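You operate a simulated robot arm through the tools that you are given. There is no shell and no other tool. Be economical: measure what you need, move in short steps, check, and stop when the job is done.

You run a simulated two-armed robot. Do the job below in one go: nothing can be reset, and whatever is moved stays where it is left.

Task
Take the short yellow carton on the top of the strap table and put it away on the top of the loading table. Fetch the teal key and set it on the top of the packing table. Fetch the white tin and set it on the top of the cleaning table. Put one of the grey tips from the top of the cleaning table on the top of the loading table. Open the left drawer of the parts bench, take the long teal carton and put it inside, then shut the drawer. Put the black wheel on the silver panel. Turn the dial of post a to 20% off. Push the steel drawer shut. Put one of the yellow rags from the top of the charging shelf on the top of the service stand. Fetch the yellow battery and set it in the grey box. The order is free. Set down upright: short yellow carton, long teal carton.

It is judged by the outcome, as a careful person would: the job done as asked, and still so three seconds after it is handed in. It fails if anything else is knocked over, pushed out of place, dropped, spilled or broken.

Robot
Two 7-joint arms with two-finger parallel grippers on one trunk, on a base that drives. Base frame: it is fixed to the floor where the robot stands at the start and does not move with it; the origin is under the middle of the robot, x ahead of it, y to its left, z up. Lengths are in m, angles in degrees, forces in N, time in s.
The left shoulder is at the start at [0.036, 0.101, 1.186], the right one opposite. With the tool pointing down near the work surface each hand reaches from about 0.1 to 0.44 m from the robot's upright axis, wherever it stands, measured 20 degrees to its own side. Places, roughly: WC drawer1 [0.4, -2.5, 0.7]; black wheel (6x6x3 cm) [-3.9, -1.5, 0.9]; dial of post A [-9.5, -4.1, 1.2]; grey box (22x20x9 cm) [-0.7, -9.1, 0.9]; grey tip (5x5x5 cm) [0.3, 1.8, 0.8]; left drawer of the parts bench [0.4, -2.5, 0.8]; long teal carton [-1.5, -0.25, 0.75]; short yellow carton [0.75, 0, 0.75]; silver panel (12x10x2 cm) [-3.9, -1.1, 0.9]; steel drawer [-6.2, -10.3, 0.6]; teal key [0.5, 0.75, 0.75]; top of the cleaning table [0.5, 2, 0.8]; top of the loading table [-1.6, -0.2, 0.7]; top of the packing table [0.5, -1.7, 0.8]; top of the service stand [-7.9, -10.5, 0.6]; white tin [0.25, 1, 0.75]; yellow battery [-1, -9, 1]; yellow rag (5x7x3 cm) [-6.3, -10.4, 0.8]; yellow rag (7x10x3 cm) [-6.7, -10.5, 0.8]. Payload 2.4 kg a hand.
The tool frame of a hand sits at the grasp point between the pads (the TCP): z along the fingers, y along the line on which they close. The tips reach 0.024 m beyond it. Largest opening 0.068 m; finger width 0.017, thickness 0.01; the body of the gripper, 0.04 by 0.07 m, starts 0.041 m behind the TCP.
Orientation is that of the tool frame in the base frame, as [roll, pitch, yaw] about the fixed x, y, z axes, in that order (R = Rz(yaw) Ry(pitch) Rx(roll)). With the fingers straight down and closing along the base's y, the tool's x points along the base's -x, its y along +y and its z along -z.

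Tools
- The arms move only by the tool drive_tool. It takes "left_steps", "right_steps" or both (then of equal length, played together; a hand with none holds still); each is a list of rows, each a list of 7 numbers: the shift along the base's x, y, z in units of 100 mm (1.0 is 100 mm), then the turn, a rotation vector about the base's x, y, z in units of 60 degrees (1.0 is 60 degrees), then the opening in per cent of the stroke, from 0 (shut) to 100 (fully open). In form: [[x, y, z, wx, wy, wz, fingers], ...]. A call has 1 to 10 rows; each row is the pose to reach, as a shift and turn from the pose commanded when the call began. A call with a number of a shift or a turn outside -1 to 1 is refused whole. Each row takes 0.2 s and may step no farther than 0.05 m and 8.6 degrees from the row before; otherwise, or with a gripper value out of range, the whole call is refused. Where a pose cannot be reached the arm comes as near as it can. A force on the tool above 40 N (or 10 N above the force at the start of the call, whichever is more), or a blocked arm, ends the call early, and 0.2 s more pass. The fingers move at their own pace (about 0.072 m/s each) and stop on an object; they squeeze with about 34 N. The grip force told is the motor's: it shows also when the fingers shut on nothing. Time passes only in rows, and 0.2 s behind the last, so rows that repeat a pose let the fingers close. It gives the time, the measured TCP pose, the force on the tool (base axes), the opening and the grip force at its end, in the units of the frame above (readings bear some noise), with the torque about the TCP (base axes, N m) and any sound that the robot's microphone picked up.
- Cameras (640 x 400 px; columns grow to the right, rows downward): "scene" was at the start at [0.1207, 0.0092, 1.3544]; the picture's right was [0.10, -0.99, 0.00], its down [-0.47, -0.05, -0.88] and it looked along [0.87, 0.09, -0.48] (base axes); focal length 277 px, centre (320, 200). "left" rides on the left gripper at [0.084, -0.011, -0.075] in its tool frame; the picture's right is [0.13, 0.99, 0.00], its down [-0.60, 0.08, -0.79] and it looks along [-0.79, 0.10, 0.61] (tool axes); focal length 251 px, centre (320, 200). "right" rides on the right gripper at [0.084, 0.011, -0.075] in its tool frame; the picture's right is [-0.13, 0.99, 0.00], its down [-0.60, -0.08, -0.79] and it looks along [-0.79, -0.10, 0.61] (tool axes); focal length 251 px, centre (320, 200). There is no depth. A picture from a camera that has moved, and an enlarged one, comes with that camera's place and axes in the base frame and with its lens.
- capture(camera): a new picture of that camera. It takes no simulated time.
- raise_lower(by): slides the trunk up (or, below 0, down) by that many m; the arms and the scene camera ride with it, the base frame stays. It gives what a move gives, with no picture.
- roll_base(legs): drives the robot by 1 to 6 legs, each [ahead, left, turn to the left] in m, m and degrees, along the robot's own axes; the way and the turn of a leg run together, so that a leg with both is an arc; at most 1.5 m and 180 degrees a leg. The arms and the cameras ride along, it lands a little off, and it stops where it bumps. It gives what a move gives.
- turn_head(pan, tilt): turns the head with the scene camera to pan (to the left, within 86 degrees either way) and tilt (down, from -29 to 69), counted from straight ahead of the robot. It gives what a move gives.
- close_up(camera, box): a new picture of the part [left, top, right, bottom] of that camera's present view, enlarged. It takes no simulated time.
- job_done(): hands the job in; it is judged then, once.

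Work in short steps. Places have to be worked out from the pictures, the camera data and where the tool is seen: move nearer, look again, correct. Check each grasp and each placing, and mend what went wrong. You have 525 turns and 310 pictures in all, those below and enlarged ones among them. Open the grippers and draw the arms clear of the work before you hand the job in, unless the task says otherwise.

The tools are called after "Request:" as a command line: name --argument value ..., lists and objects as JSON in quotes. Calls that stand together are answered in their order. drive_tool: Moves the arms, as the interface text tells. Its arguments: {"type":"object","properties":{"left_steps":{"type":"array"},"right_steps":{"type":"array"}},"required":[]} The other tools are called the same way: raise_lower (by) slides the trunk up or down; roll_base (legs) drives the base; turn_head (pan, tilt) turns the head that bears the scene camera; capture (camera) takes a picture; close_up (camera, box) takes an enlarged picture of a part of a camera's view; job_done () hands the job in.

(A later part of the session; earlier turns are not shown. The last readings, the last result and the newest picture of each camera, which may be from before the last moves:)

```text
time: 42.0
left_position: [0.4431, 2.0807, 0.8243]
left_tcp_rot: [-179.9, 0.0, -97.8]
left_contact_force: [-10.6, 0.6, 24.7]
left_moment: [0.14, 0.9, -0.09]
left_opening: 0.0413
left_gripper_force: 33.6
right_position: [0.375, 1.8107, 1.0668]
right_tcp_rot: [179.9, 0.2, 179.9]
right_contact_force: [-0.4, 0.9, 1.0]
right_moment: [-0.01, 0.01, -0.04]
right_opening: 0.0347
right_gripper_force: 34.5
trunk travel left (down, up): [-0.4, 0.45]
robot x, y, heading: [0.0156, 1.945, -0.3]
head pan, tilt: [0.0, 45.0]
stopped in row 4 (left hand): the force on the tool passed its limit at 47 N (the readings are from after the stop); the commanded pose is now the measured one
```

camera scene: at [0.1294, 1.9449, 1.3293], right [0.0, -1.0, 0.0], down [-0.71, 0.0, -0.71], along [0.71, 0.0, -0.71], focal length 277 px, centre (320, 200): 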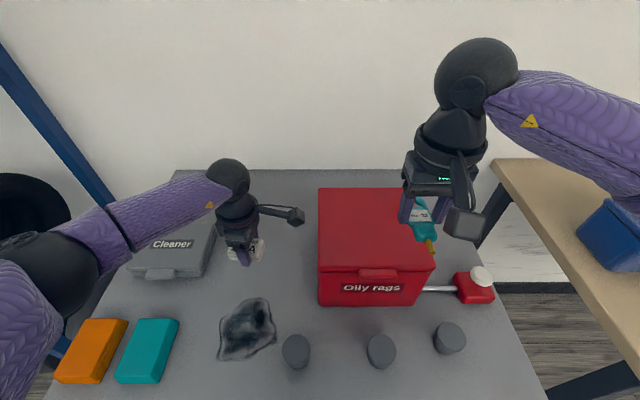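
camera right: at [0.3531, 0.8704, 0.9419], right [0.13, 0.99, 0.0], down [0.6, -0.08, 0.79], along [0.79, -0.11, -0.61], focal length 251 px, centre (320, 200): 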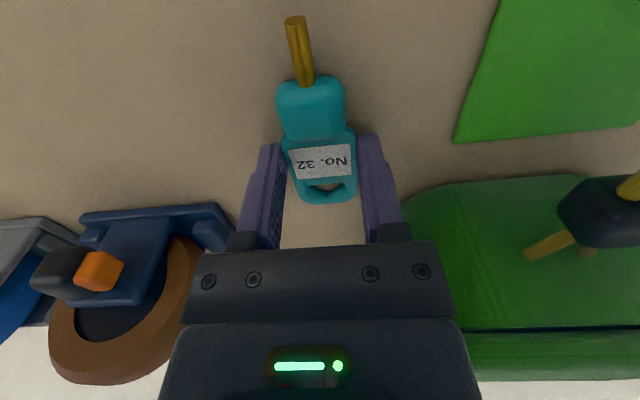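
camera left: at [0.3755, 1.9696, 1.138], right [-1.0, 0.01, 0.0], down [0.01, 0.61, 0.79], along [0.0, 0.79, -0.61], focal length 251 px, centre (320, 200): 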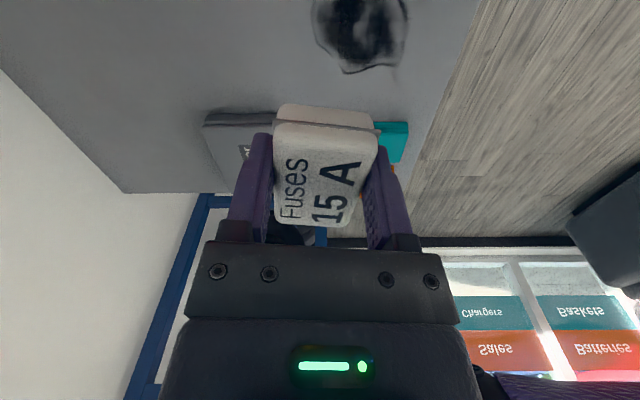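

Contact: table top at 0.80. I release and rise.

Request:
drive_tool --left_steps '[[0, 0, 0.01, 0, 0, 0, 50], [0, 0, 0.01, 0, 0, 0, 100], [0, 0, 0.01, 0, 0, 0, 100], [0, 0, 0.3, 0, 0, 0, 100], [0, 0, 0.7, 0, 0, 0, 100], [0, 0, 1.0, 0, 0, 0, 100]]'

Request:
capture --camera "left"

Request:
capture --camera "scene"

```text
time: 43.5
left_position: [0.444, 2.0811, 0.922]
left_tcp_rot: [-179.9, 0.0, -97.8]
left_contact_force: [-0.5, 0.1, 0.0]
left_moment: [0.0, 0.01, -0.02]
left_opening: 0.068
left_gripper_force: 0.1
right_position: [0.3763, 1.8111, 1.0669]
right_tcp_rot: [180.0, 0.0, 179.9]
right_contact_force: [0.5, -0.3, 0.1]
right_moment: [0.0, -0.02, -0.03]
right_opening: 0.0344
right_gripper_force: 33.7
trunk travel left (down, up): [-0.4, 0.45]
robot x, y, heading: [0.0181, 1.9459, -0.3]
head pan, tilt: [0.0, 45.0]
```

```text
279 pictures are left
camera left: at [0.4433, 1.9977, 0.9971], right [-1.0, 0.01, 0.0], down [0.0, 0.61, 0.79], along [0.01, 0.79, -0.61], focal length 251 px, centre (320, 200)
```

left: 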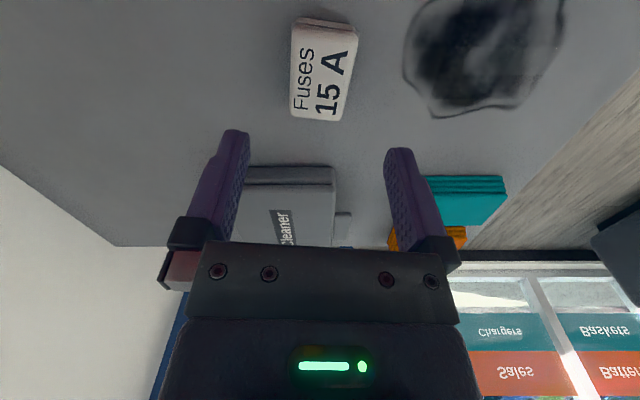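

```text
278 pictures are left
camera scene: at [0.129, 1.9449, 1.3293], right [0.0, -1.0, 0.0], down [-0.71, 0.0, -0.71], along [0.71, 0.0, -0.71], focal length 277 px, centre (320, 200)
```

scene: 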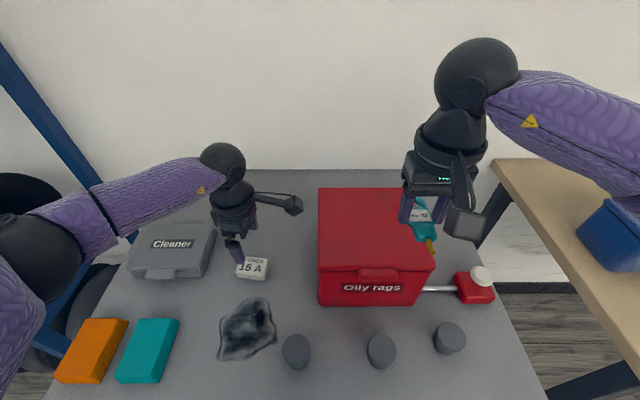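

The tin stands well. Now a look at the tips.

Request:
close_up --camera "scene" --box '[260, 300, 480, 400]'

```text
2.91 times, centred on (370, 350) of scene
camera zoom: at [0.129, 1.9449, 1.3293], right [0.0, -1.0, 0.0], down [-0.71, 0.0, -0.71], along [0.71, 0.0, -0.71], focal length 806 px, centre (174, -236)
```

zoom: 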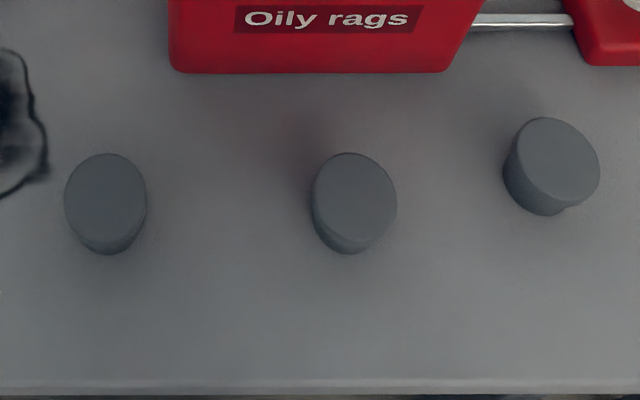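

The left tip is centred near (0.273, 1.982), about 4.5 cm wide. I bring the left hand over it.

Request:
drive_tool --left_steps '[[-0.4, 0, 0.1, 0, 0, 0, 100], [-0.8, 0, 0.1, 0, 0, 0, 100], [-1.0, -0.3, 0.1, 0, 0, 0, 100], [-1.0, -0.7, 0, 0, 0, 0, 100], [-1.0, -0.98, 0, 0, 0, 0, 100]]'

Request:
drive_tool --left_steps '[[-0.4, 0, 0, 0, 0, 0, 100], [-0.7, 0, -0.2, 0, 0, 0, 100]]'

Request:
capture --camera "left"

Request:
close_up --camera "scene" --box '[260, 300, 480, 400]'

```text
time: 44.6
left_position: [0.3423, 1.9823, 0.9224]
left_tcp_rot: [-179.8, 0.0, -97.8]
left_contact_force: [0.5, 0.3, -0.3]
left_moment: [-0.04, -0.03, -0.02]
left_opening: 0.0681
left_gripper_force: 0.0
right_position: [0.3762, 1.8107, 1.0671]
right_tcp_rot: [180.0, 0.1, 179.8]
right_contact_force: [-0.3, 0.2, -0.7]
right_moment: [-0.02, 0.01, 0.0]
right_opening: 0.0346
right_gripper_force: 34.3
trunk travel left (down, up): [-0.4, 0.45]
robot x, y, heading: [0.0203, 1.9446, -0.1]
head pan, tilt: [0.0, 45.0]
```

```text
time: 45.2
left_position: [0.2736, 1.9815, 0.9021]
left_tcp_rot: [-179.8, -0.1, -97.7]
left_contact_force: [-0.1, 0.6, -0.4]
left_moment: [-0.02, 0.02, 0.0]
left_opening: 0.0679
left_gripper_force: 0.0
right_position: [0.3766, 1.8107, 1.0673]
right_tcp_rot: [179.9, -0.1, 179.9]
right_contact_force: [-0.4, 0.9, 0.5]
right_moment: [-0.03, -0.03, 0.0]
right_opening: 0.0345
right_gripper_force: 33.7
trunk travel left (down, up): [-0.4, 0.45]
robot x, y, heading: [0.0162, 1.9434, -0.2]
head pan, tilt: [0.0, 45.0]
```

```text
276 pictures are left
camera left: at [0.2727, 1.8975, 0.979], right [-1.0, 0.01, 0.0], down [0.0, 0.61, 0.79], along [0.01, 0.79, -0.61], focal length 251 px, centre (320, 200)
```

left: 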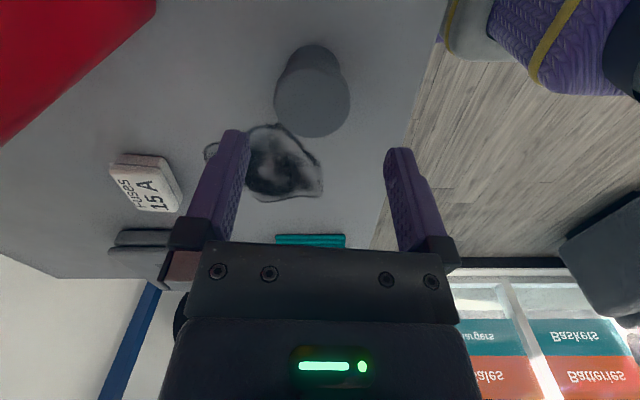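

```text
2.91 times, centred on (370, 350) of scene
camera zoom: at [0.129, 1.9449, 1.3293], right [0.0, -1.0, 0.0], down [-0.71, 0.0, -0.71], along [0.71, 0.0, -0.71], focal length 806 px, centre (174, -236)
```

zoom: 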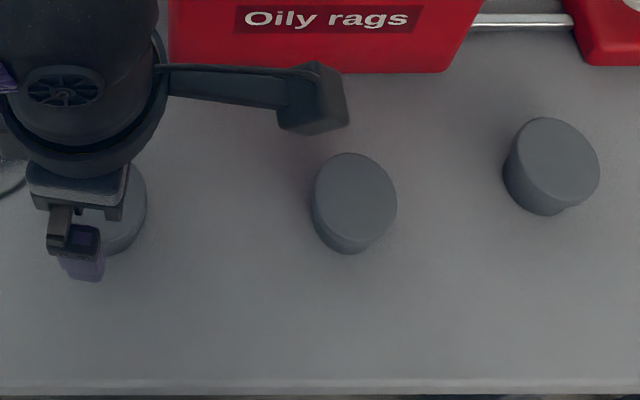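

Aligned within 5 mm. I go down and grip the tip.

Request:
drive_tool --left_steps '[[0.04, -0.03, -0.35, 0, 0, 0, 100], [0.04, -0.03, -0.6, 0, 0, 0, 100], [0.04, -0.03, -0.7, 0, 0, 0, 100], [0.04, -0.03, -0.7, 0, 0, 0, 30], [0.04, -0.03, -0.7, 0, 0, 0, 0], [0.04, -0.03, -0.7, 0, 0, 0, 0], [0.04, -0.03, -0.4, 0, 0, 0, 0], [0.04, -0.03, 0.05, 0, 0, 0, 0], [0.04, -0.03, 0.5, 0, 0, 0, 0]]'

Request:
capture --camera "left"

```text
time: 47.2
left_position: [0.2786, 1.9801, 0.952]
left_tcp_rot: [-179.9, 0.0, -97.8]
left_contact_force: [-0.7, -0.3, -0.9]
left_moment: [-0.02, -0.02, -0.01]
left_opening: 0.045
left_gripper_force: 34.1
right_position: [0.3752, 1.8098, 1.0675]
right_tcp_rot: [179.9, 0.0, 179.9]
right_contact_force: [0.3, 0.0, -0.2]
right_moment: [0.0, 0.02, -0.04]
right_opening: 0.0346
right_gripper_force: 33.4
trunk travel left (down, up): [-0.4, 0.45]
robot x, y, heading: [0.0167, 1.945, -0.2]
head pan, tilt: [0.0, 45.0]
```

```text
274 pictures are left
camera left: at [0.2789, 1.8951, 1.0278], right [-1.0, 0.01, 0.0], down [0.0, 0.61, 0.79], along [0.01, 0.79, -0.61], focal length 251 px, centre (320, 200)
```

left: 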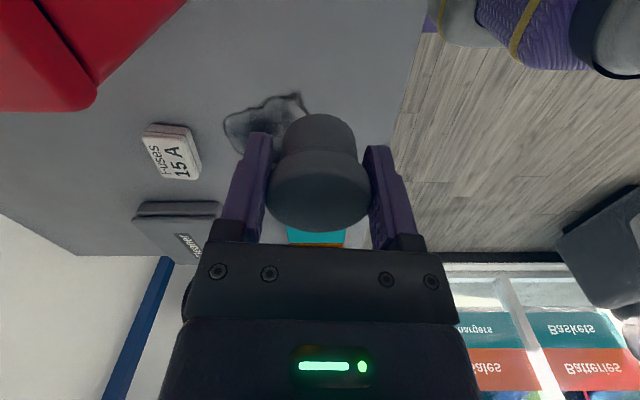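

Tip held. I raise the left hand, back away and turn to face the loading table side.

Request:
drive_tool --left_steps '[[0.1, 0.1, 0.4, 0, 0, 0, 0], [0.2, 0.2, 0.8, 0, 0, 0, 0], [0.2, 0.3, 1.0, 0, 0, 0, 0]]'

Request:
roll_base --legs '[[-0.5, 0, 0], [0, 0, 180]]'

Request:
turn_head --pan 30 --tilt 15

Request:
capture --camera "scene"

```text
time: 48.0
left_position: [0.2948, 2.0108, 1.053]
left_tcp_rot: [-179.9, 0.0, -97.8]
left_contact_force: [0.6, 0.5, -0.2]
left_moment: [-0.04, -0.01, 0.0]
left_opening: 0.045
left_gripper_force: 34.2
right_position: [0.3764, 1.8114, 1.066]
right_tcp_rot: [-179.9, 0.1, 179.9]
right_contact_force: [0.3, -0.5, 0.1]
right_moment: [0.02, 0.0, -0.03]
right_opening: 0.0348
right_gripper_force: 34.0
trunk travel left (down, up): [-0.4, 0.45]
robot x, y, heading: [0.0139, 1.9472, -0.2]
head pan, tilt: [0.0, 45.0]
```

```text
time: 58.5
left_position: [-0.7649, 1.8773, 1.0534]
left_tcp_rot: [-179.9, 0.1, 83.5]
left_contact_force: [-0.3, -0.1, -0.5]
left_moment: [0.04, 0.01, 0.02]
left_opening: 0.0454
left_gripper_force: 33.9
right_position: [-0.8517, 2.0755, 1.0671]
right_tcp_rot: [-179.9, 0.0, 1.2]
right_contact_force: [-0.6, 0.6, 0.0]
right_moment: [0.0, 0.02, -0.03]
right_opening: 0.0344
right_gripper_force: 34.7
trunk travel left (down, up): [-0.4, 0.45]
robot x, y, heading: [-0.4928, 1.9485, -178.7]
head pan, tilt: [0.0, 45.0]
```

```text
time: 59.4
left_position: [-0.7653, 1.8775, 1.0522]
left_tcp_rot: [-180.0, 0.0, 83.5]
left_contact_force: [-0.2, -0.1, -0.7]
left_moment: [-0.01, -0.02, 0.01]
left_opening: 0.0451
left_gripper_force: 33.9
right_position: [-0.8516, 2.0746, 1.0677]
right_tcp_rot: [180.0, 0.0, 1.2]
right_contact_force: [-0.1, -0.7, -0.3]
right_moment: [0.04, -0.01, -0.02]
right_opening: 0.0346
right_gripper_force: 33.4
trunk travel left (down, up): [-0.4, 0.45]
robot x, y, heading: [-0.4882, 1.9484, -178.8]
head pan, tilt: [30.0, 15.0]
```

```text
273 pictures are left
camera scene: at [-0.6028, 1.8993, 1.376], right [-0.52, 0.86, 0.0], down [0.22, 0.13, -0.97], along [-0.83, -0.5, -0.26], focal length 277 px, centre (320, 200)
```

scene: 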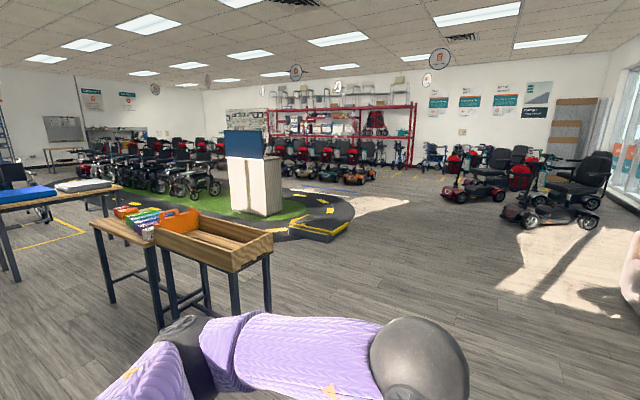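

I see tables to the left. I strafe along the aisle (x≈-0.5) toward y≈0 and look again.

Request:
roll_base --legs '[[0, 1.3, 0]]'

Request:
turn_head --pan 15 --tilt 35

Request:
capture --camera "scene"

```text
time: 65.9
left_position: [-0.7471, 0.586, 1.053]
left_tcp_rot: [-179.9, 0.0, 82.8]
left_contact_force: [0.3, -0.2, 0.5]
left_moment: [-0.01, 0.01, -0.04]
left_opening: 0.0451
left_gripper_force: 33.5
right_position: [-0.8307, 0.7864, 1.0662]
right_tcp_rot: [180.0, 0.0, 0.6]
right_contact_force: [0.4, 0.0, 0.1]
right_moment: [-0.01, 0.0, 0.02]
right_opening: 0.034
right_gripper_force: 34.0
trunk travel left (down, up): [-0.4, 0.45]
robot x, y, heading: [-0.473, 0.6571, -179.6]
head pan, tilt: [30.0, 15.0]
```

```text
time: 66.7
left_position: [-0.7465, 0.5873, 1.052]
left_tcp_rot: [-179.9, 0.0, 82.8]
left_contact_force: [0.4, 0.0, 0.8]
left_moment: [-0.02, 0.03, 0.01]
left_opening: 0.0453
left_gripper_force: 34.2
right_position: [-0.83, 0.7852, 1.0674]
right_tcp_rot: [-179.9, -0.1, 0.5]
right_contact_force: [0.0, 0.6, -0.5]
right_moment: [0.02, 0.03, -0.04]
right_opening: 0.0345
right_gripper_force: 33.7
trunk travel left (down, up): [-0.4, 0.45]
robot x, y, heading: [-0.4736, 0.6522, -179.4]
head pan, tilt: [15.0, 35.0]
```

```text
272 pictures are left
camera scene: at [-0.5878, 0.6309, 1.3442], right [-0.27, 0.96, 0.0], down [0.55, 0.15, -0.82], along [-0.79, -0.22, -0.57], focal length 277 px, centre (320, 200)
```

scene: 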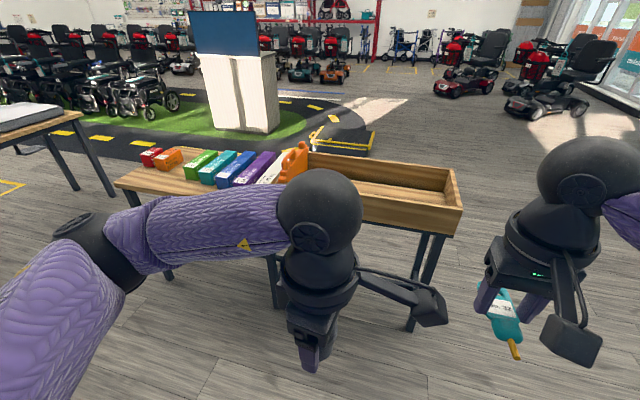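

The loading table carries coloured cartons in a row next to a wooden tray. I strafe further to stand before it.

Request:
roll_base --legs '[[0, 0.75, 0]]'

Request:
turn_head --pan 0 --tilt 35

Request:
capture --camera "scene"

```text
time: 70.8
left_position: [-0.732, -0.1723, 1.0526]
left_tcp_rot: [-179.9, 0.1, 83.8]
left_contact_force: [0.0, 0.4, -0.2]
left_moment: [-0.02, -0.02, -0.01]
left_opening: 0.0452
left_gripper_force: 33.9
right_position: [-0.8183, 0.0251, 1.0674]
right_tcp_rot: [-180.0, 0.1, 1.2]
right_contact_force: [0.1, -0.7, 0.4]
right_moment: [0.01, 0.0, -0.03]
right_opening: 0.0344
right_gripper_force: 33.8
trunk travel left (down, up): [-0.4, 0.45]
robot x, y, heading: [-0.4585, -0.1024, -178.3]
head pan, tilt: [15.0, 35.0]
```

```text
time: 71.6
left_position: [-0.7321, -0.1741, 1.0525]
left_tcp_rot: [-179.8, 0.0, 83.7]
left_contact_force: [0.2, 0.2, 0.1]
left_moment: [0.02, -0.02, -0.03]
left_opening: 0.0451
left_gripper_force: 34.3
right_position: [-0.8192, 0.0236, 1.0675]
right_tcp_rot: [179.9, 0.0, 1.3]
right_contact_force: [-0.4, 0.3, -0.1]
right_moment: [-0.01, 0.03, 0.03]
right_opening: 0.0343
right_gripper_force: 34.1
trunk travel left (down, up): [-0.4, 0.45]
robot x, y, heading: [-0.4609, -0.1022, -178.7]
head pan, tilt: [0.0, 35.0]
```

```text
271 pictures are left
camera scene: at [-0.5782, -0.1045, 1.3441], right [-0.03, 1.0, 0.0], down [0.57, 0.01, -0.82], along [-0.82, -0.02, -0.57], focal length 277 px, centre (320, 200)
```

scene: 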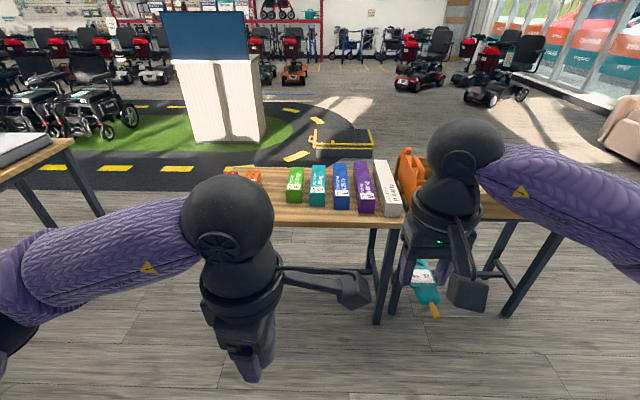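

I drive nearer.

Request:
roll_base --legs '[[0.45, 0, -1.3]]'

Request:
turn_head --pan 0 --tilt 48

Request:
capture --camera "scene"

```text
time: 74.3
left_position: [-1.1839, -0.171, 1.0529]
left_tcp_rot: [-179.9, 0.0, 82.2]
left_contact_force: [-0.6, 0.9, -0.4]
left_moment: [0.04, 0.03, 0.03]
left_opening: 0.0451
left_gripper_force: 34.7
right_position: [-1.2643, 0.0272, 1.0671]
right_tcp_rot: [180.0, 0.0, -0.2]
right_contact_force: [0.4, 0.2, -0.5]
right_moment: [0.02, -0.02, -0.01]
right_opening: 0.0346
right_gripper_force: 34.1
trunk travel left (down, up): [-0.4, 0.45]
robot x, y, heading: [-0.9079, -0.1088, 179.9]
head pan, tilt: [0.0, 35.0]
```

```text
time: 75.0
left_position: [-1.1837, -0.1721, 1.0529]
left_tcp_rot: [-179.8, 0.0, 82.2]
left_contact_force: [0.3, 0.6, -0.1]
left_moment: [0.0, 0.02, 0.03]
left_opening: 0.0454
left_gripper_force: 34.1
right_position: [-1.265, 0.0283, 1.068]
right_tcp_rot: [180.0, 0.0, -0.2]
right_contact_force: [0.4, 0.4, -0.4]
right_moment: [0.01, 0.04, -0.02]
right_opening: 0.0346
right_gripper_force: 34.3
trunk travel left (down, up): [-0.4, 0.45]
robot x, y, heading: [-0.9029, -0.1079, 179.9]
head pan, tilt: [0.0, 48.0]
```

```text
270 pictures are left
camera scene: at [-1.0177, -0.1066, 1.3252], right [0.0, 1.0, 0.0], down [0.74, 0.0, -0.67], along [-0.67, 0.0, -0.74], focal length 277 px, centre (320, 200)
```

scene: 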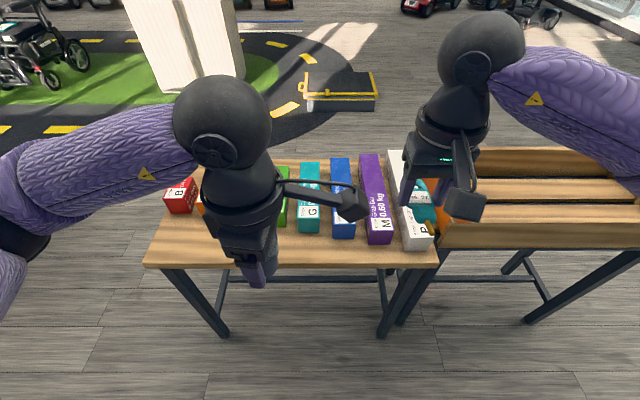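

Request:
capture --camera "left"

Request:
capture --camera "right"

```text
269 pictures are left
camera left: at [-1.1822, -0.0869, 1.1288], right [1.0, -0.01, 0.0], down [0.0, -0.61, 0.79], along [-0.01, -0.79, -0.61], focal length 251 px, centre (320, 200)
```

left: 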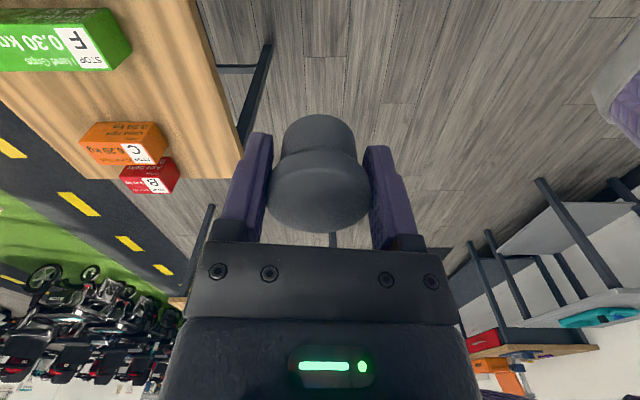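

```text
268 pictures are left
camera right: at [-1.18, 0.0172, 1.1418], right [-0.13, -0.99, 0.0], down [-0.6, 0.08, 0.79], along [-0.79, 0.1, -0.61], focal length 251 px, centre (320, 200)
```

right: 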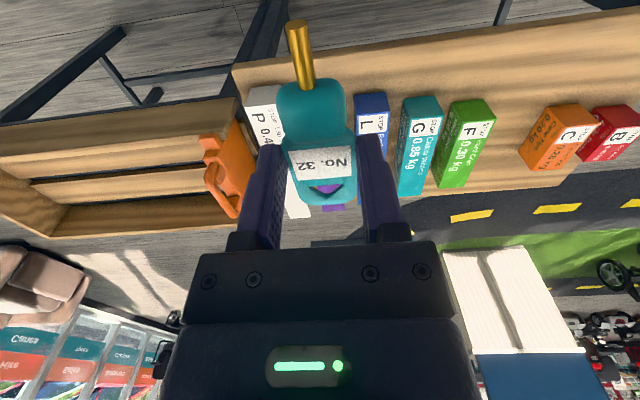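

Cartons lie on the loading table (top ≈0.735) with free space at the front. I drive so that the left hand comes over the free front strip near (-1.41, -0.275).

Request:
roll_base --legs '[[0.13, 0.1, 0]]'

Request:
drive_tool --left_steps '[[-0.3, 0, -0.4, 0, 0, 0, 0], [-0.6, 0, -0.8, 0, 0, 0, 0], [-0.9, 0, -1.0, 0, 0, 0, 0]]'

Request:
capture --camera "left"

Request:
capture --camera "scene"

```text
time: 76.5
left_position: [-1.3134, -0.27, 1.0528]
left_tcp_rot: [-179.9, -0.1, 82.2]
left_contact_force: [0.1, 0.9, 0.0]
left_moment: [0.0, 0.0, -0.03]
left_opening: 0.0451
left_gripper_force: 33.8
right_position: [-1.3943, -0.0699, 1.0661]
right_tcp_rot: [180.0, 0.1, -0.2]
right_contact_force: [0.0, -0.8, -0.7]
right_moment: [0.02, 0.02, 0.0]
right_opening: 0.0345
right_gripper_force: 33.8
trunk travel left (down, up): [-0.4, 0.45]
robot x, y, heading: [-1.0381, -0.2039, 179.8]
head pan, tilt: [0.0, 48.0]
```

```text
time: 77.3
left_position: [-1.4041, -0.2694, 0.9515]
left_tcp_rot: [-179.8, 0.0, 82.1]
left_contact_force: [0.3, -0.5, -0.7]
left_moment: [0.02, 0.0, 0.01]
left_opening: 0.0451
left_gripper_force: 33.8
right_position: [-1.3943, -0.0702, 1.0666]
right_tcp_rot: [-180.0, 0.0, -0.1]
right_contact_force: [-0.2, -0.4, -1.0]
right_moment: [-0.01, 0.0, 0.0]
right_opening: 0.0346
right_gripper_force: 34.6
trunk travel left (down, up): [-0.4, 0.45]
robot x, y, heading: [-1.0361, -0.2037, 179.9]
head pan, tilt: [0.0, 48.0]
```

```text
267 pictures are left
camera left: at [-1.4029, -0.185, 1.0273], right [1.0, -0.01, 0.0], down [0.0, -0.61, 0.79], along [-0.01, -0.79, -0.61], focal length 251 px, centre (320, 200)
```

left: 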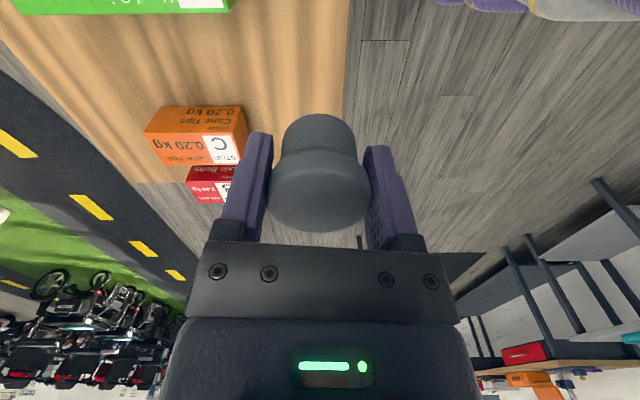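

```text
266 pictures are left
camera scene: at [-1.1472, -0.2049, 1.3251], right [0.0, 1.0, 0.0], down [0.74, 0.0, -0.67], along [-0.67, 0.0, -0.74], focal length 277 px, centre (320, 200)
```

scene: 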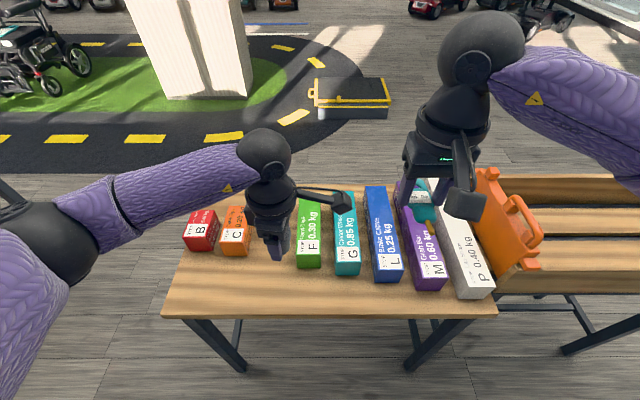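

Table top is about 0.70, front edge x≈-1.37. I set the tip at (-1.44, -0.30) in the free gap front.

Request:
drive_tool --left_steps '[[-0.3, -0.25, -0.2, 0, 0, 0, 0], [-0.36, -0.3, -0.6, 0, 0, 0, 0], [-0.36, -0.3, -1.0, 0, 0, 0, 0]]'

Request:
drive_tool --left_steps '[[0, 0, -0.4, 0, 0, 0, 0], [0, 0, -0.8, 0, 0, 0, 0], [0, 0, -1.0, 0, 0, 0, 0]]'

Request:
capture --camera "scene"

```text
time: 78.1
left_position: [-1.4395, -0.3006, 0.8527]
left_tcp_rot: [-179.9, 0.0, 82.2]
left_contact_force: [0.1, -0.6, -0.4]
left_moment: [0.01, 0.06, -0.01]
left_opening: 0.0452
left_gripper_force: 34.5
right_position: [-1.3933, -0.07, 1.0662]
right_tcp_rot: [-180.0, 0.0, -0.2]
right_contact_force: [-0.4, -0.1, -0.5]
right_moment: [0.04, -0.03, -0.03]
right_opening: 0.0345
right_gripper_force: 34.2
trunk travel left (down, up): [-0.4, 0.45]
robot x, y, heading: [-1.0376, -0.2031, 180.0]
head pan, tilt: [0.0, 48.0]
```

```text
time: 78.9
left_position: [-1.4379, -0.2988, 0.7539]
left_tcp_rot: [-179.9, -0.2, 82.1]
left_contact_force: [-0.3, 0.8, -0.5]
left_moment: [0.01, 0.01, -0.01]
left_opening: 0.0453
left_gripper_force: 33.6
right_position: [-1.3945, -0.0714, 1.0665]
right_tcp_rot: [180.0, 0.0, -0.2]
right_contact_force: [1.2, -0.6, 0.2]
right_moment: [0.03, 0.01, -0.04]
right_opening: 0.0346
right_gripper_force: 33.8
trunk travel left (down, up): [-0.4, 0.45]
robot x, y, heading: [-1.0307, -0.2057, 180.1]
head pan, tilt: [0.0, 48.0]
```

```text
265 pictures are left
camera scene: at [-1.1471, -0.2048, 1.3251], right [0.0, 1.0, 0.0], down [0.74, 0.0, -0.67], along [-0.67, 0.0, -0.74], focal length 277 px, centre (320, 200)
```

scene: 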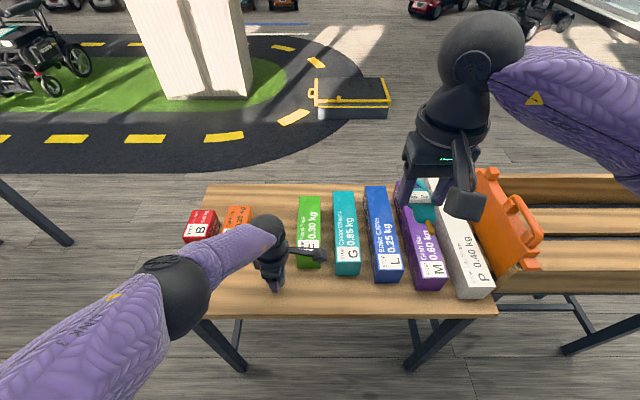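

Fine lowering to contact.

Request:
drive_tool --left_steps '[[0, 0, -0.05, 0, 0, 0, 0], [0, 0, -0.1, 0, 0, 0, 0], [0, 0, -0.14, 0, 0, 0, 0], [0, 0, -0.18, 0, 0, 0, 0], [0, 0, -0.21, 0, 0, 0, 0], [0, 0, -0.24, 0, 0, 0, 0], [0, 0, -0.27, 0, 0, 0, 0], [0, 0, -0.3, 0, 0, 0, 0]]'

```text
time: 80.7
left_position: [-1.4287, -0.3017, 0.7361]
left_tcp_rot: [-179.9, 0.0, 82.2]
left_contact_force: [0.1, -0.4, 0.0]
left_moment: [0.02, 0.02, 0.02]
left_opening: 0.0452
left_gripper_force: 33.8
left hand out of reach, approached as far as the arm can: row 2, 3, 4, 5, 6, 7, 8
right_position: [-1.3935, -0.0692, 1.0663]
right_tcp_rot: [-180.0, -0.1, -0.1]
right_contact_force: [0.9, -0.1, 0.1]
right_moment: [-0.02, -0.02, 0.0]
right_opening: 0.0348
right_gripper_force: 33.9
trunk travel left (down, up): [-0.4, 0.45]
robot x, y, heading: [-1.0358, -0.2044, 179.9]
head pan, tilt: [0.0, 48.0]
```

Reach is limited; I lift the hands 0.1 and lower the trunk 0.1 to gain reach downward.

Request:
drive_tool --left_steps '[[-0.08, 0, 0.3, 0, 0, 0, 0], [-0.08, 0, 0.7, 0, 0, 0, 0], [-0.08, 0, 1.0, 0, 0, 0, 0]]'

Request:
raise_lower --by -0.1

Request:
drive_tool --left_steps '[[0, 0, -0.02, 0, 0, 0, 0], [0, 0, -0.05, 0, 0, 0, 0], [0, 0, -0.08, 0, 0, 0, 0], [0, 0, -0.11, 0, 0, 0, 0], [0, 0, -0.14, 0, 0, 0, 0], [0, 0, -0.17, 0, 0, 0, 0], [0, 0, -0.2, 0, 0, 0, 0], [0, 0, -0.23, 0, 0, 0, 0]]'

```text
time: 81.5
left_position: [-1.4389, -0.3016, 0.837]
left_tcp_rot: [-179.9, 0.1, 82.2]
left_contact_force: [0.0, -0.1, -0.6]
left_moment: [0.03, 0.0, 0.01]
left_opening: 0.0452
left_gripper_force: 33.9
right_position: [-1.3941, -0.0689, 1.0672]
right_tcp_rot: [180.0, 0.0, -0.2]
right_contact_force: [-0.4, -0.4, -0.5]
right_moment: [-0.02, 0.01, -0.04]
right_opening: 0.0345
right_gripper_force: 33.8
trunk travel left (down, up): [-0.4, 0.45]
robot x, y, heading: [-1.0317, -0.205, 179.7]
head pan, tilt: [0.0, 48.0]
```

```text
time: 82.8
left_position: [-1.4377, -0.3019, 0.7374]
left_tcp_rot: [-179.9, 0.0, 82.2]
left_contact_force: [-0.6, 0.0, 0.3]
left_moment: [0.01, 0.01, -0.02]
left_opening: 0.0454
left_gripper_force: 34.1
right_position: [-1.3935, -0.07, 0.967]
right_tcp_rot: [180.0, 0.0, -0.1]
right_contact_force: [-0.2, 1.2, -0.4]
right_moment: [0.04, -0.01, -0.02]
right_opening: 0.0346
right_gripper_force: 34.2
trunk travel left (down, up): [-0.3, 0.55]
robot x, y, heading: [-1.033, -0.2003, 179.5]
head pan, tilt: [0.0, 48.0]
```

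```text
time: 84.4
left_position: [-1.4387, -0.3012, 0.7211]
left_tcp_rot: [-179.5, 0.0, 82.3]
left_contact_force: [11.9, -3.7, 26.2]
left_moment: [-0.26, -0.28, 0.02]
left_opening: 0.0449
left_gripper_force: 33.9
right_position: [-1.3923, -0.0707, 0.9682]
right_tcp_rot: [180.0, 0.2, -0.1]
right_contact_force: [1.1, 0.0, -0.1]
right_moment: [-0.04, 0.03, -0.02]
right_opening: 0.0343
right_gripper_force: 34.2
trunk travel left (down, up): [-0.3, 0.55]
robot x, y, heading: [-1.0331, -0.2066, 179.9]
head pan, tilt: [0.0, 48.0]
stopped in row 8 (left hand): the force on the tool passed its limit at 44 N (the readings are from after the stop); the commanded pose is now the measured one
```

Contact at last. Release and rise.

Request:
drive_tool --left_steps '[[0, 0, 0.02, 0, 0, 0, 40], [0, 0, 0.02, 0, 0, 0, 100], [0, 0, 0.02, 0, 0, 0, 100], [0, 0, 0.3, 0, 0, 0, 100], [0, 0, 0.7, 0, 0, 0, 100], [0, 0, 1.0, 0, 0, 0, 100]]'

Request:
drive_tool --left_steps '[[0, 0, 0.3, 0, 0, 0, 100], [0.2, 0, 0.7, 0, 0, 0, 100], [0.4, 0, 1.0, 0, 0, 0, 100]]'

Request:
capture --camera "scene"

```text
time: 85.8
left_position: [-1.4387, -0.3014, 0.8207]
left_tcp_rot: [-179.7, 0.1, 82.2]
left_contact_force: [0.1, -0.3, -0.1]
left_moment: [0.0, -0.02, 0.0]
left_opening: 0.0681
left_gripper_force: 0.0
right_position: [-1.3932, -0.0714, 0.9662]
right_tcp_rot: [180.0, 0.0, -0.1]
right_contact_force: [0.7, 0.6, -0.8]
right_moment: [-0.03, 0.01, -0.03]
right_opening: 0.0344
right_gripper_force: 34.0
trunk travel left (down, up): [-0.3, 0.55]
robot x, y, heading: [-1.0333, -0.2053, 179.9]
head pan, tilt: [0.0, 48.0]
```

```text
time: 86.6
left_position: [-1.4004, -0.3024, 0.9201]
left_tcp_rot: [-179.6, 0.0, 82.4]
left_contact_force: [0.0, 0.0, -0.2]
left_moment: [-0.01, 0.02, 0.01]
left_opening: 0.0682
left_gripper_force: 0.1
right_position: [-1.3933, -0.0705, 0.9672]
right_tcp_rot: [-179.9, 0.0, 0.0]
right_contact_force: [-0.8, -0.3, -0.5]
right_moment: [-0.02, 0.0, -0.01]
right_opening: 0.0346
right_gripper_force: 33.8
trunk travel left (down, up): [-0.3, 0.55]
robot x, y, heading: [-1.0337, -0.202, 179.8]
head pan, tilt: [0.0, 48.0]
```

```text
264 pictures are left
camera scene: at [-1.164, -0.2051, 1.2242], right [0.0, 1.0, 0.0], down [0.74, 0.0, -0.67], along [-0.67, 0.0, -0.74], focal length 277 px, centre (320, 200)
```

scene: 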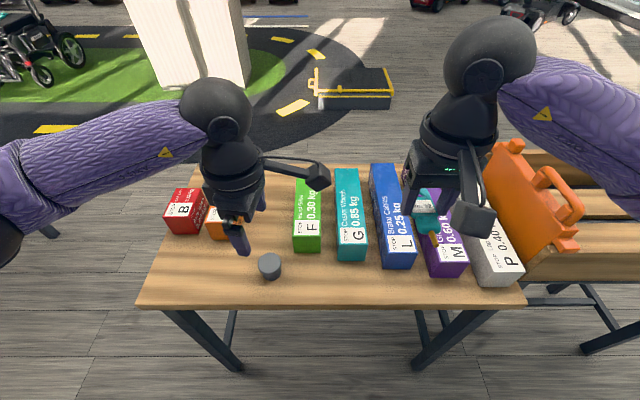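

The tip stands. Next the long teal carton G with the left hand: I turn the left wrist back so it closes along y, and raise the right hand with the key.

Request:
drive_tool --left_steps '[[0, 0, 0, 0, 0, -0.14, 100], [0, 0, 0, 0, 0, -0.28, 100], [0, 0, 0, 0, 0, -0.42, 100], [0, 0, 0, 0, 0, -0.56, 100], [0, 0, 0, 0, 0, -0.7, 100]]' --right_steps '[[0, 0, 0.2, 0, 0, 0, 0], [0, 0, 0.4, 0, 0, 0, 0], [0, 0, 0.6, 0, 0, 0, 0], [0, 0, 0.8, 0, 0, 0, 0], [0, 0, 1.0, 0, 0, 0, 0]]'

Request:
drive_tool --left_steps '[[0, 0, 0, 0, 0, -0.14, 100], [0, 0, 0, 0, 0, -0.28, 100], [0, 0, 0, 0, 0, -0.42, 100], [0, 0, 0, 0, 0, -0.56, 100], [0, 0, 0, 0, 0, -0.67, 100]]'

Request:
roll_base --legs '[[0, -0.2, 0], [0.12, 0, 0]]'

Request:
capture --camera "left"

Request:
capture --camera "scene"

```text
time: 87.8
left_position: [-1.3997, -0.3018, 0.9185]
left_tcp_rot: [-179.6, -0.1, 40.1]
left_contact_force: [-0.5, -0.4, 0.8]
left_moment: [0.01, -0.02, -0.03]
left_opening: 0.0677
left_gripper_force: 0.1
right_position: [-1.3924, -0.0693, 1.0669]
right_tcp_rot: [180.0, 0.0, -0.2]
right_contact_force: [-0.1, 0.1, -1.2]
right_moment: [0.0, -0.02, -0.03]
right_opening: 0.0347
right_gripper_force: 33.5
trunk travel left (down, up): [-0.3, 0.55]
robot x, y, heading: [-1.0362, -0.2048, 180.0]
head pan, tilt: [0.0, 48.0]
```

```text
time: 89.0
left_position: [-1.3997, -0.3018, 0.9197]
left_tcp_rot: [-179.7, -0.1, 0.0]
left_contact_force: [0.1, 1.4, 0.5]
left_moment: [0.05, 0.01, 0.03]
left_opening: 0.068
left_gripper_force: 0.1
right_position: [-1.3929, -0.0689, 1.0661]
right_tcp_rot: [180.0, 0.0, -0.1]
right_contact_force: [0.3, 0.1, -1.4]
right_moment: [-0.06, -0.03, -0.01]
right_opening: 0.0346
right_gripper_force: 33.9
trunk travel left (down, up): [-0.3, 0.55]
robot x, y, heading: [-1.0349, -0.2042, 179.9]
head pan, tilt: [0.0, 48.0]
```

```text
time: 91.5
left_position: [-1.5221, -0.099, 0.9193]
left_tcp_rot: [-179.7, -0.2, 0.5]
left_contact_force: [0.0, -0.1, 0.3]
left_moment: [-0.05, -0.01, 0.02]
left_opening: 0.0681
left_gripper_force: 0.0
right_position: [-1.5153, 0.1327, 1.0655]
right_tcp_rot: [179.9, 0.0, 0.1]
right_contact_force: [-0.6, -0.9, -0.1]
right_moment: [0.03, -0.02, 0.02]
right_opening: 0.0346
right_gripper_force: 34.3
trunk travel left (down, up): [-0.3, 0.55]
robot x, y, heading: [-1.155, -0.0011, -179.8]
head pan, tilt: [0.0, 48.0]
```

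```text
263 pictures are left
camera left: at [-1.4376, -0.0881, 0.9949], right [0.14, -0.99, -0.01], down [-0.6, -0.09, 0.79], along [-0.79, -0.1, -0.61], focal length 251 px, centre (320, 200)
```

left: 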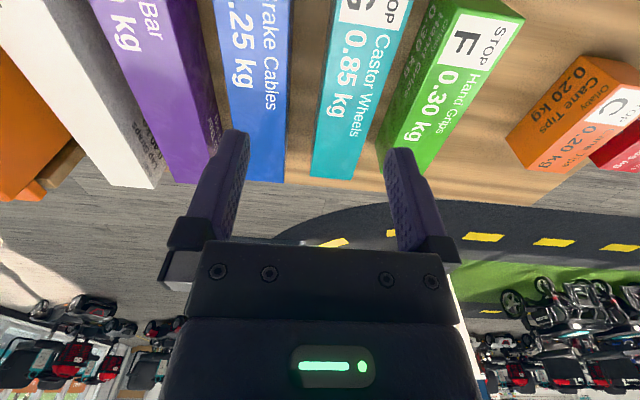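

```text
262 pictures are left
camera scene: at [-1.2861, -0.0019, 1.2241], right [0.0, 1.0, 0.0], down [0.74, 0.0, -0.67], along [-0.67, 0.0, -0.74], focal length 277 px, centre (320, 200)
```

scene: 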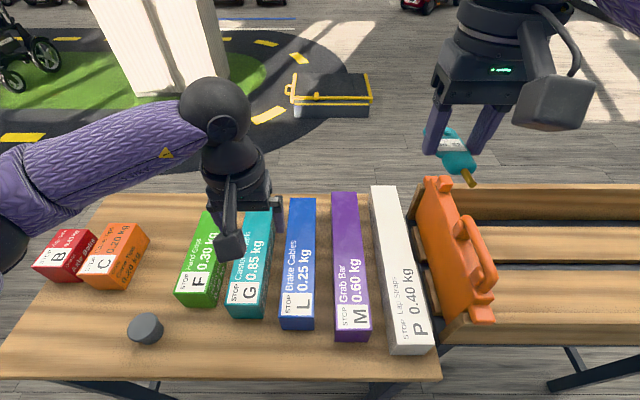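

Request:
close_up --camera "left" --box '[200, 0, 520, 200]'

Request:
close_up --camera "scene" --box '[140, 180, 380, 350]'

```text
2.00 times, centred on (360, 100) of left
camera zoom: at [-1.4376, -0.0881, 0.9949], right [0.14, -0.99, -0.01], down [-0.6, -0.09, 0.79], along [-0.79, -0.1, -0.61], focal length 503 px, centre (240, 400)
```

zoom: 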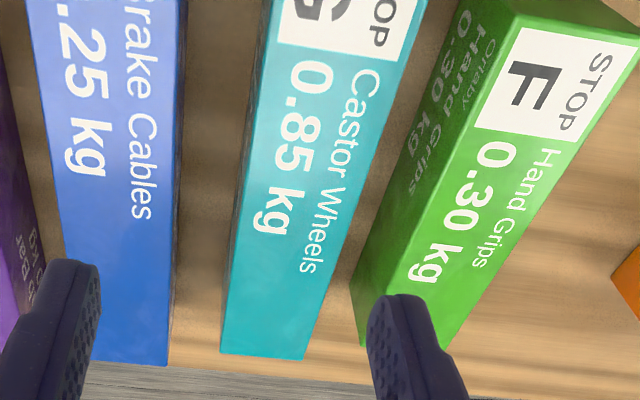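

```text
2.35 times, centred on (260, 265) of scene
camera zoom: at [-1.2861, -0.0019, 1.2241], right [0.0, 1.0, 0.0], down [0.74, 0.0, -0.67], along [-0.67, 0.0, -0.74], focal length 652 px, centre (461, 47)
```

zoom: 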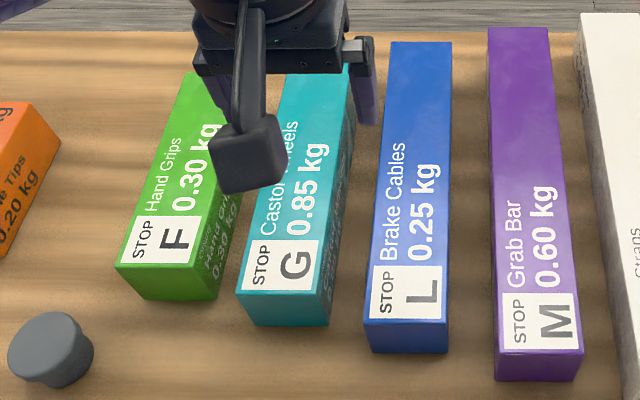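

Teal carton: y from -0.163 to -0.107, x -1.47 to -1.70, top 0.76. I move over its middle (-1.58, -0.135).

Request:
drive_tool --left_steps '[[-0.3, -0.18, -0.2, 0, 0, 0, 100], [-0.58, -0.36, -0.5, 0, 0, 0, 100], [-0.58, -0.36, -0.9, 0, 0, 0, 100]]'

Request:
capture --camera "left"

```text
time: 92.3
left_position: [-1.5796, -0.1348, 0.8287]
left_tcp_rot: [-179.7, 0.0, 0.5]
left_contact_force: [0.1, 0.3, 0.3]
left_moment: [0.01, -0.03, -0.02]
left_opening: 0.068
left_gripper_force: 0.0
right_position: [-1.5166, 0.1327, 1.0661]
right_tcp_rot: [-179.9, 0.0, 0.2]
right_contact_force: [-0.6, 0.6, 0.1]
right_moment: [-0.01, 0.03, 0.0]
right_opening: 0.0344
right_gripper_force: 34.2
trunk travel left (down, up): [-0.3, 0.55]
robot x, y, heading: [-1.1572, -0.0021, -179.9]
head pan, tilt: [0.0, 48.0]
```

```text
259 pictures are left
camera left: at [-1.4953, -0.1234, 0.9041], right [0.14, -0.99, -0.01], down [-0.6, -0.09, 0.79], along [-0.79, -0.1, -0.61], focal length 251 px, centre (320, 200)
```

left: 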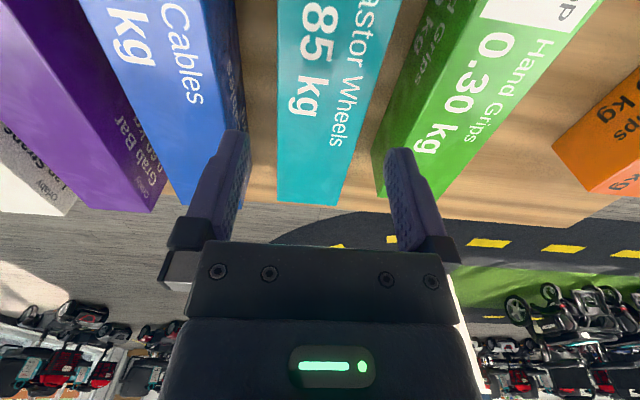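

Centred within 3 mm. I shift slightly and descend.

Request:
drive_tool --left_steps '[[0, -0.025, -0.2, 0, 0, 0, 100], [0, -0.025, -0.4, 0, 0, 0, 100]]'

Request:
close_up --camera "left" --box '[200, 40, 440, 240]'

```text
time: 92.9
left_position: [-1.5816, -0.1374, 0.7886]
left_tcp_rot: [-179.7, 0.0, 0.4]
left_contact_force: [0.6, 0.0, 0.6]
left_moment: [0.0, 0.0, 0.05]
left_opening: 0.068
left_gripper_force: 0.0
right_position: [-1.5154, 0.1326, 1.0658]
right_tcp_rot: [-180.0, 0.0, 0.2]
right_contact_force: [-0.9, 0.4, 0.1]
right_moment: [0.0, 0.02, 0.0]
right_opening: 0.0346
right_gripper_force: 33.7
trunk travel left (down, up): [-0.3, 0.55]
robot x, y, heading: [-1.1553, 0.0008, -180.0]
head pan, tilt: [0.0, 48.0]
```

```text
2.00 times, centred on (320, 140) of left
camera zoom: at [-1.4957, -0.1259, 0.8643], right [0.14, -0.99, -0.01], down [-0.6, -0.09, 0.79], along [-0.79, -0.1, -0.61], focal length 503 px, centre (320, 320)
```

zoom: 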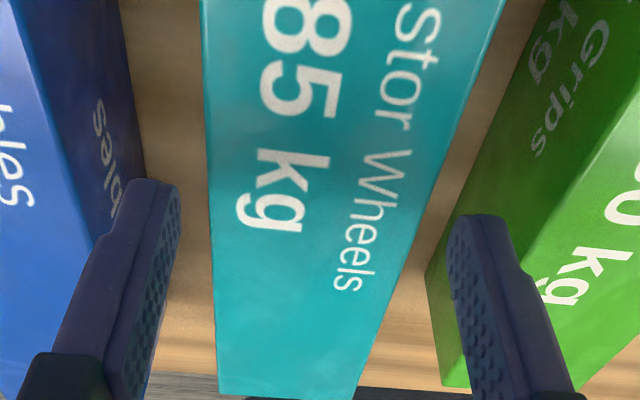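

Good clearance both sides. I go down and close.

Request:
drive_tool --left_steps '[[0, 0, -0.15, 0, 0, 0, 100], [0, 0, -0.3, 0, 0, 0, 100], [0, 0, -0.48, 0, 0, 0, 100], [0, 0, -0.5, 0, 0, 0, 0], [0, 0, -0.5, 0, 0, 0, 0], [0, 0, -0.5, 0, 0, 0, 0]]'

Request:
drive_tool --left_steps '[[0, 0, 0.15, 0, 0, 0, 0], [0, 0, 0.3, 0, 0, 0, 0], [0, 0, 0.6, 0, 0, 0, 0], [0, 0, 1.0, 0, 0, 0, 0]]'

Request:
capture --camera "left"

Request:
capture --camera "scene"

```text
time: 94.3
left_position: [-1.5792, -0.1363, 0.7401]
left_tcp_rot: [-179.7, 0.2, 0.3]
left_contact_force: [-4.0, -4.3, 25.1]
left_moment: [-1.1, -0.41, -0.36]
left_opening: 0.0598
left_gripper_force: 33.8
right_position: [-1.5143, 0.1335, 1.0653]
right_tcp_rot: [180.0, 0.1, 0.2]
right_contact_force: [-0.4, 0.1, -0.3]
right_moment: [0.02, 0.02, 0.0]
right_opening: 0.0345
right_gripper_force: 34.0
trunk travel left (down, up): [-0.3, 0.55]
robot x, y, heading: [-1.1524, -0.0012, -180.0]
head pan, tilt: [0.0, 48.0]
```

```text
time: 95.3
left_position: [-1.578, -0.1389, 0.8374]
left_tcp_rot: [-179.7, -0.1, 0.4]
left_contact_force: [-0.9, 0.3, -9.4]
left_moment: [0.02, -0.02, -0.02]
left_opening: 0.0598
left_gripper_force: 33.8
right_position: [-1.5178, 0.1328, 1.0665]
right_tcp_rot: [-180.0, 0.1, 0.2]
right_contact_force: [-0.8, 0.4, -0.7]
right_moment: [-0.01, -0.01, -0.03]
right_opening: 0.0345
right_gripper_force: 34.3
trunk travel left (down, up): [-0.3, 0.55]
robot x, y, heading: [-1.1581, -0.0021, -179.9]
head pan, tilt: [0.0, 48.0]
```

```text
257 pictures are left
camera left: at [-1.4944, -0.127, 0.9141], right [0.14, -0.99, -0.01], down [-0.6, -0.09, 0.79], along [-0.78, -0.1, -0.61], focal length 251 px, centre (320, 200)
```

left: 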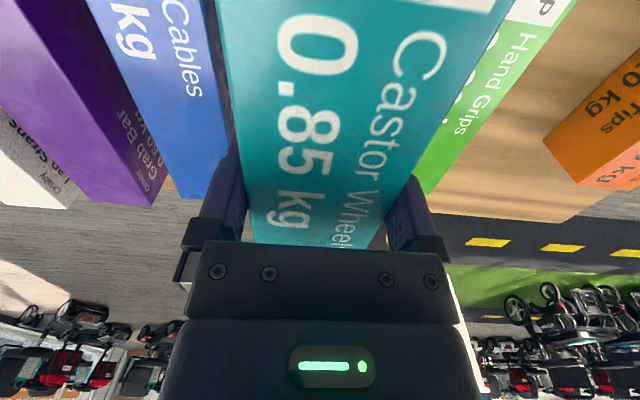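

```text
256 pictures are left
camera scene: at [-1.2862, -0.002, 1.2241], right [0.0, 1.0, 0.0], down [0.74, 0.0, -0.67], along [-0.67, 0.0, -0.74], focal length 277 px, centre (320, 200)
```

scene: 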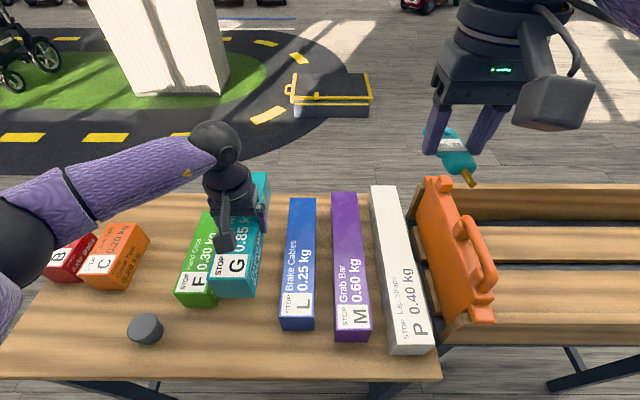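

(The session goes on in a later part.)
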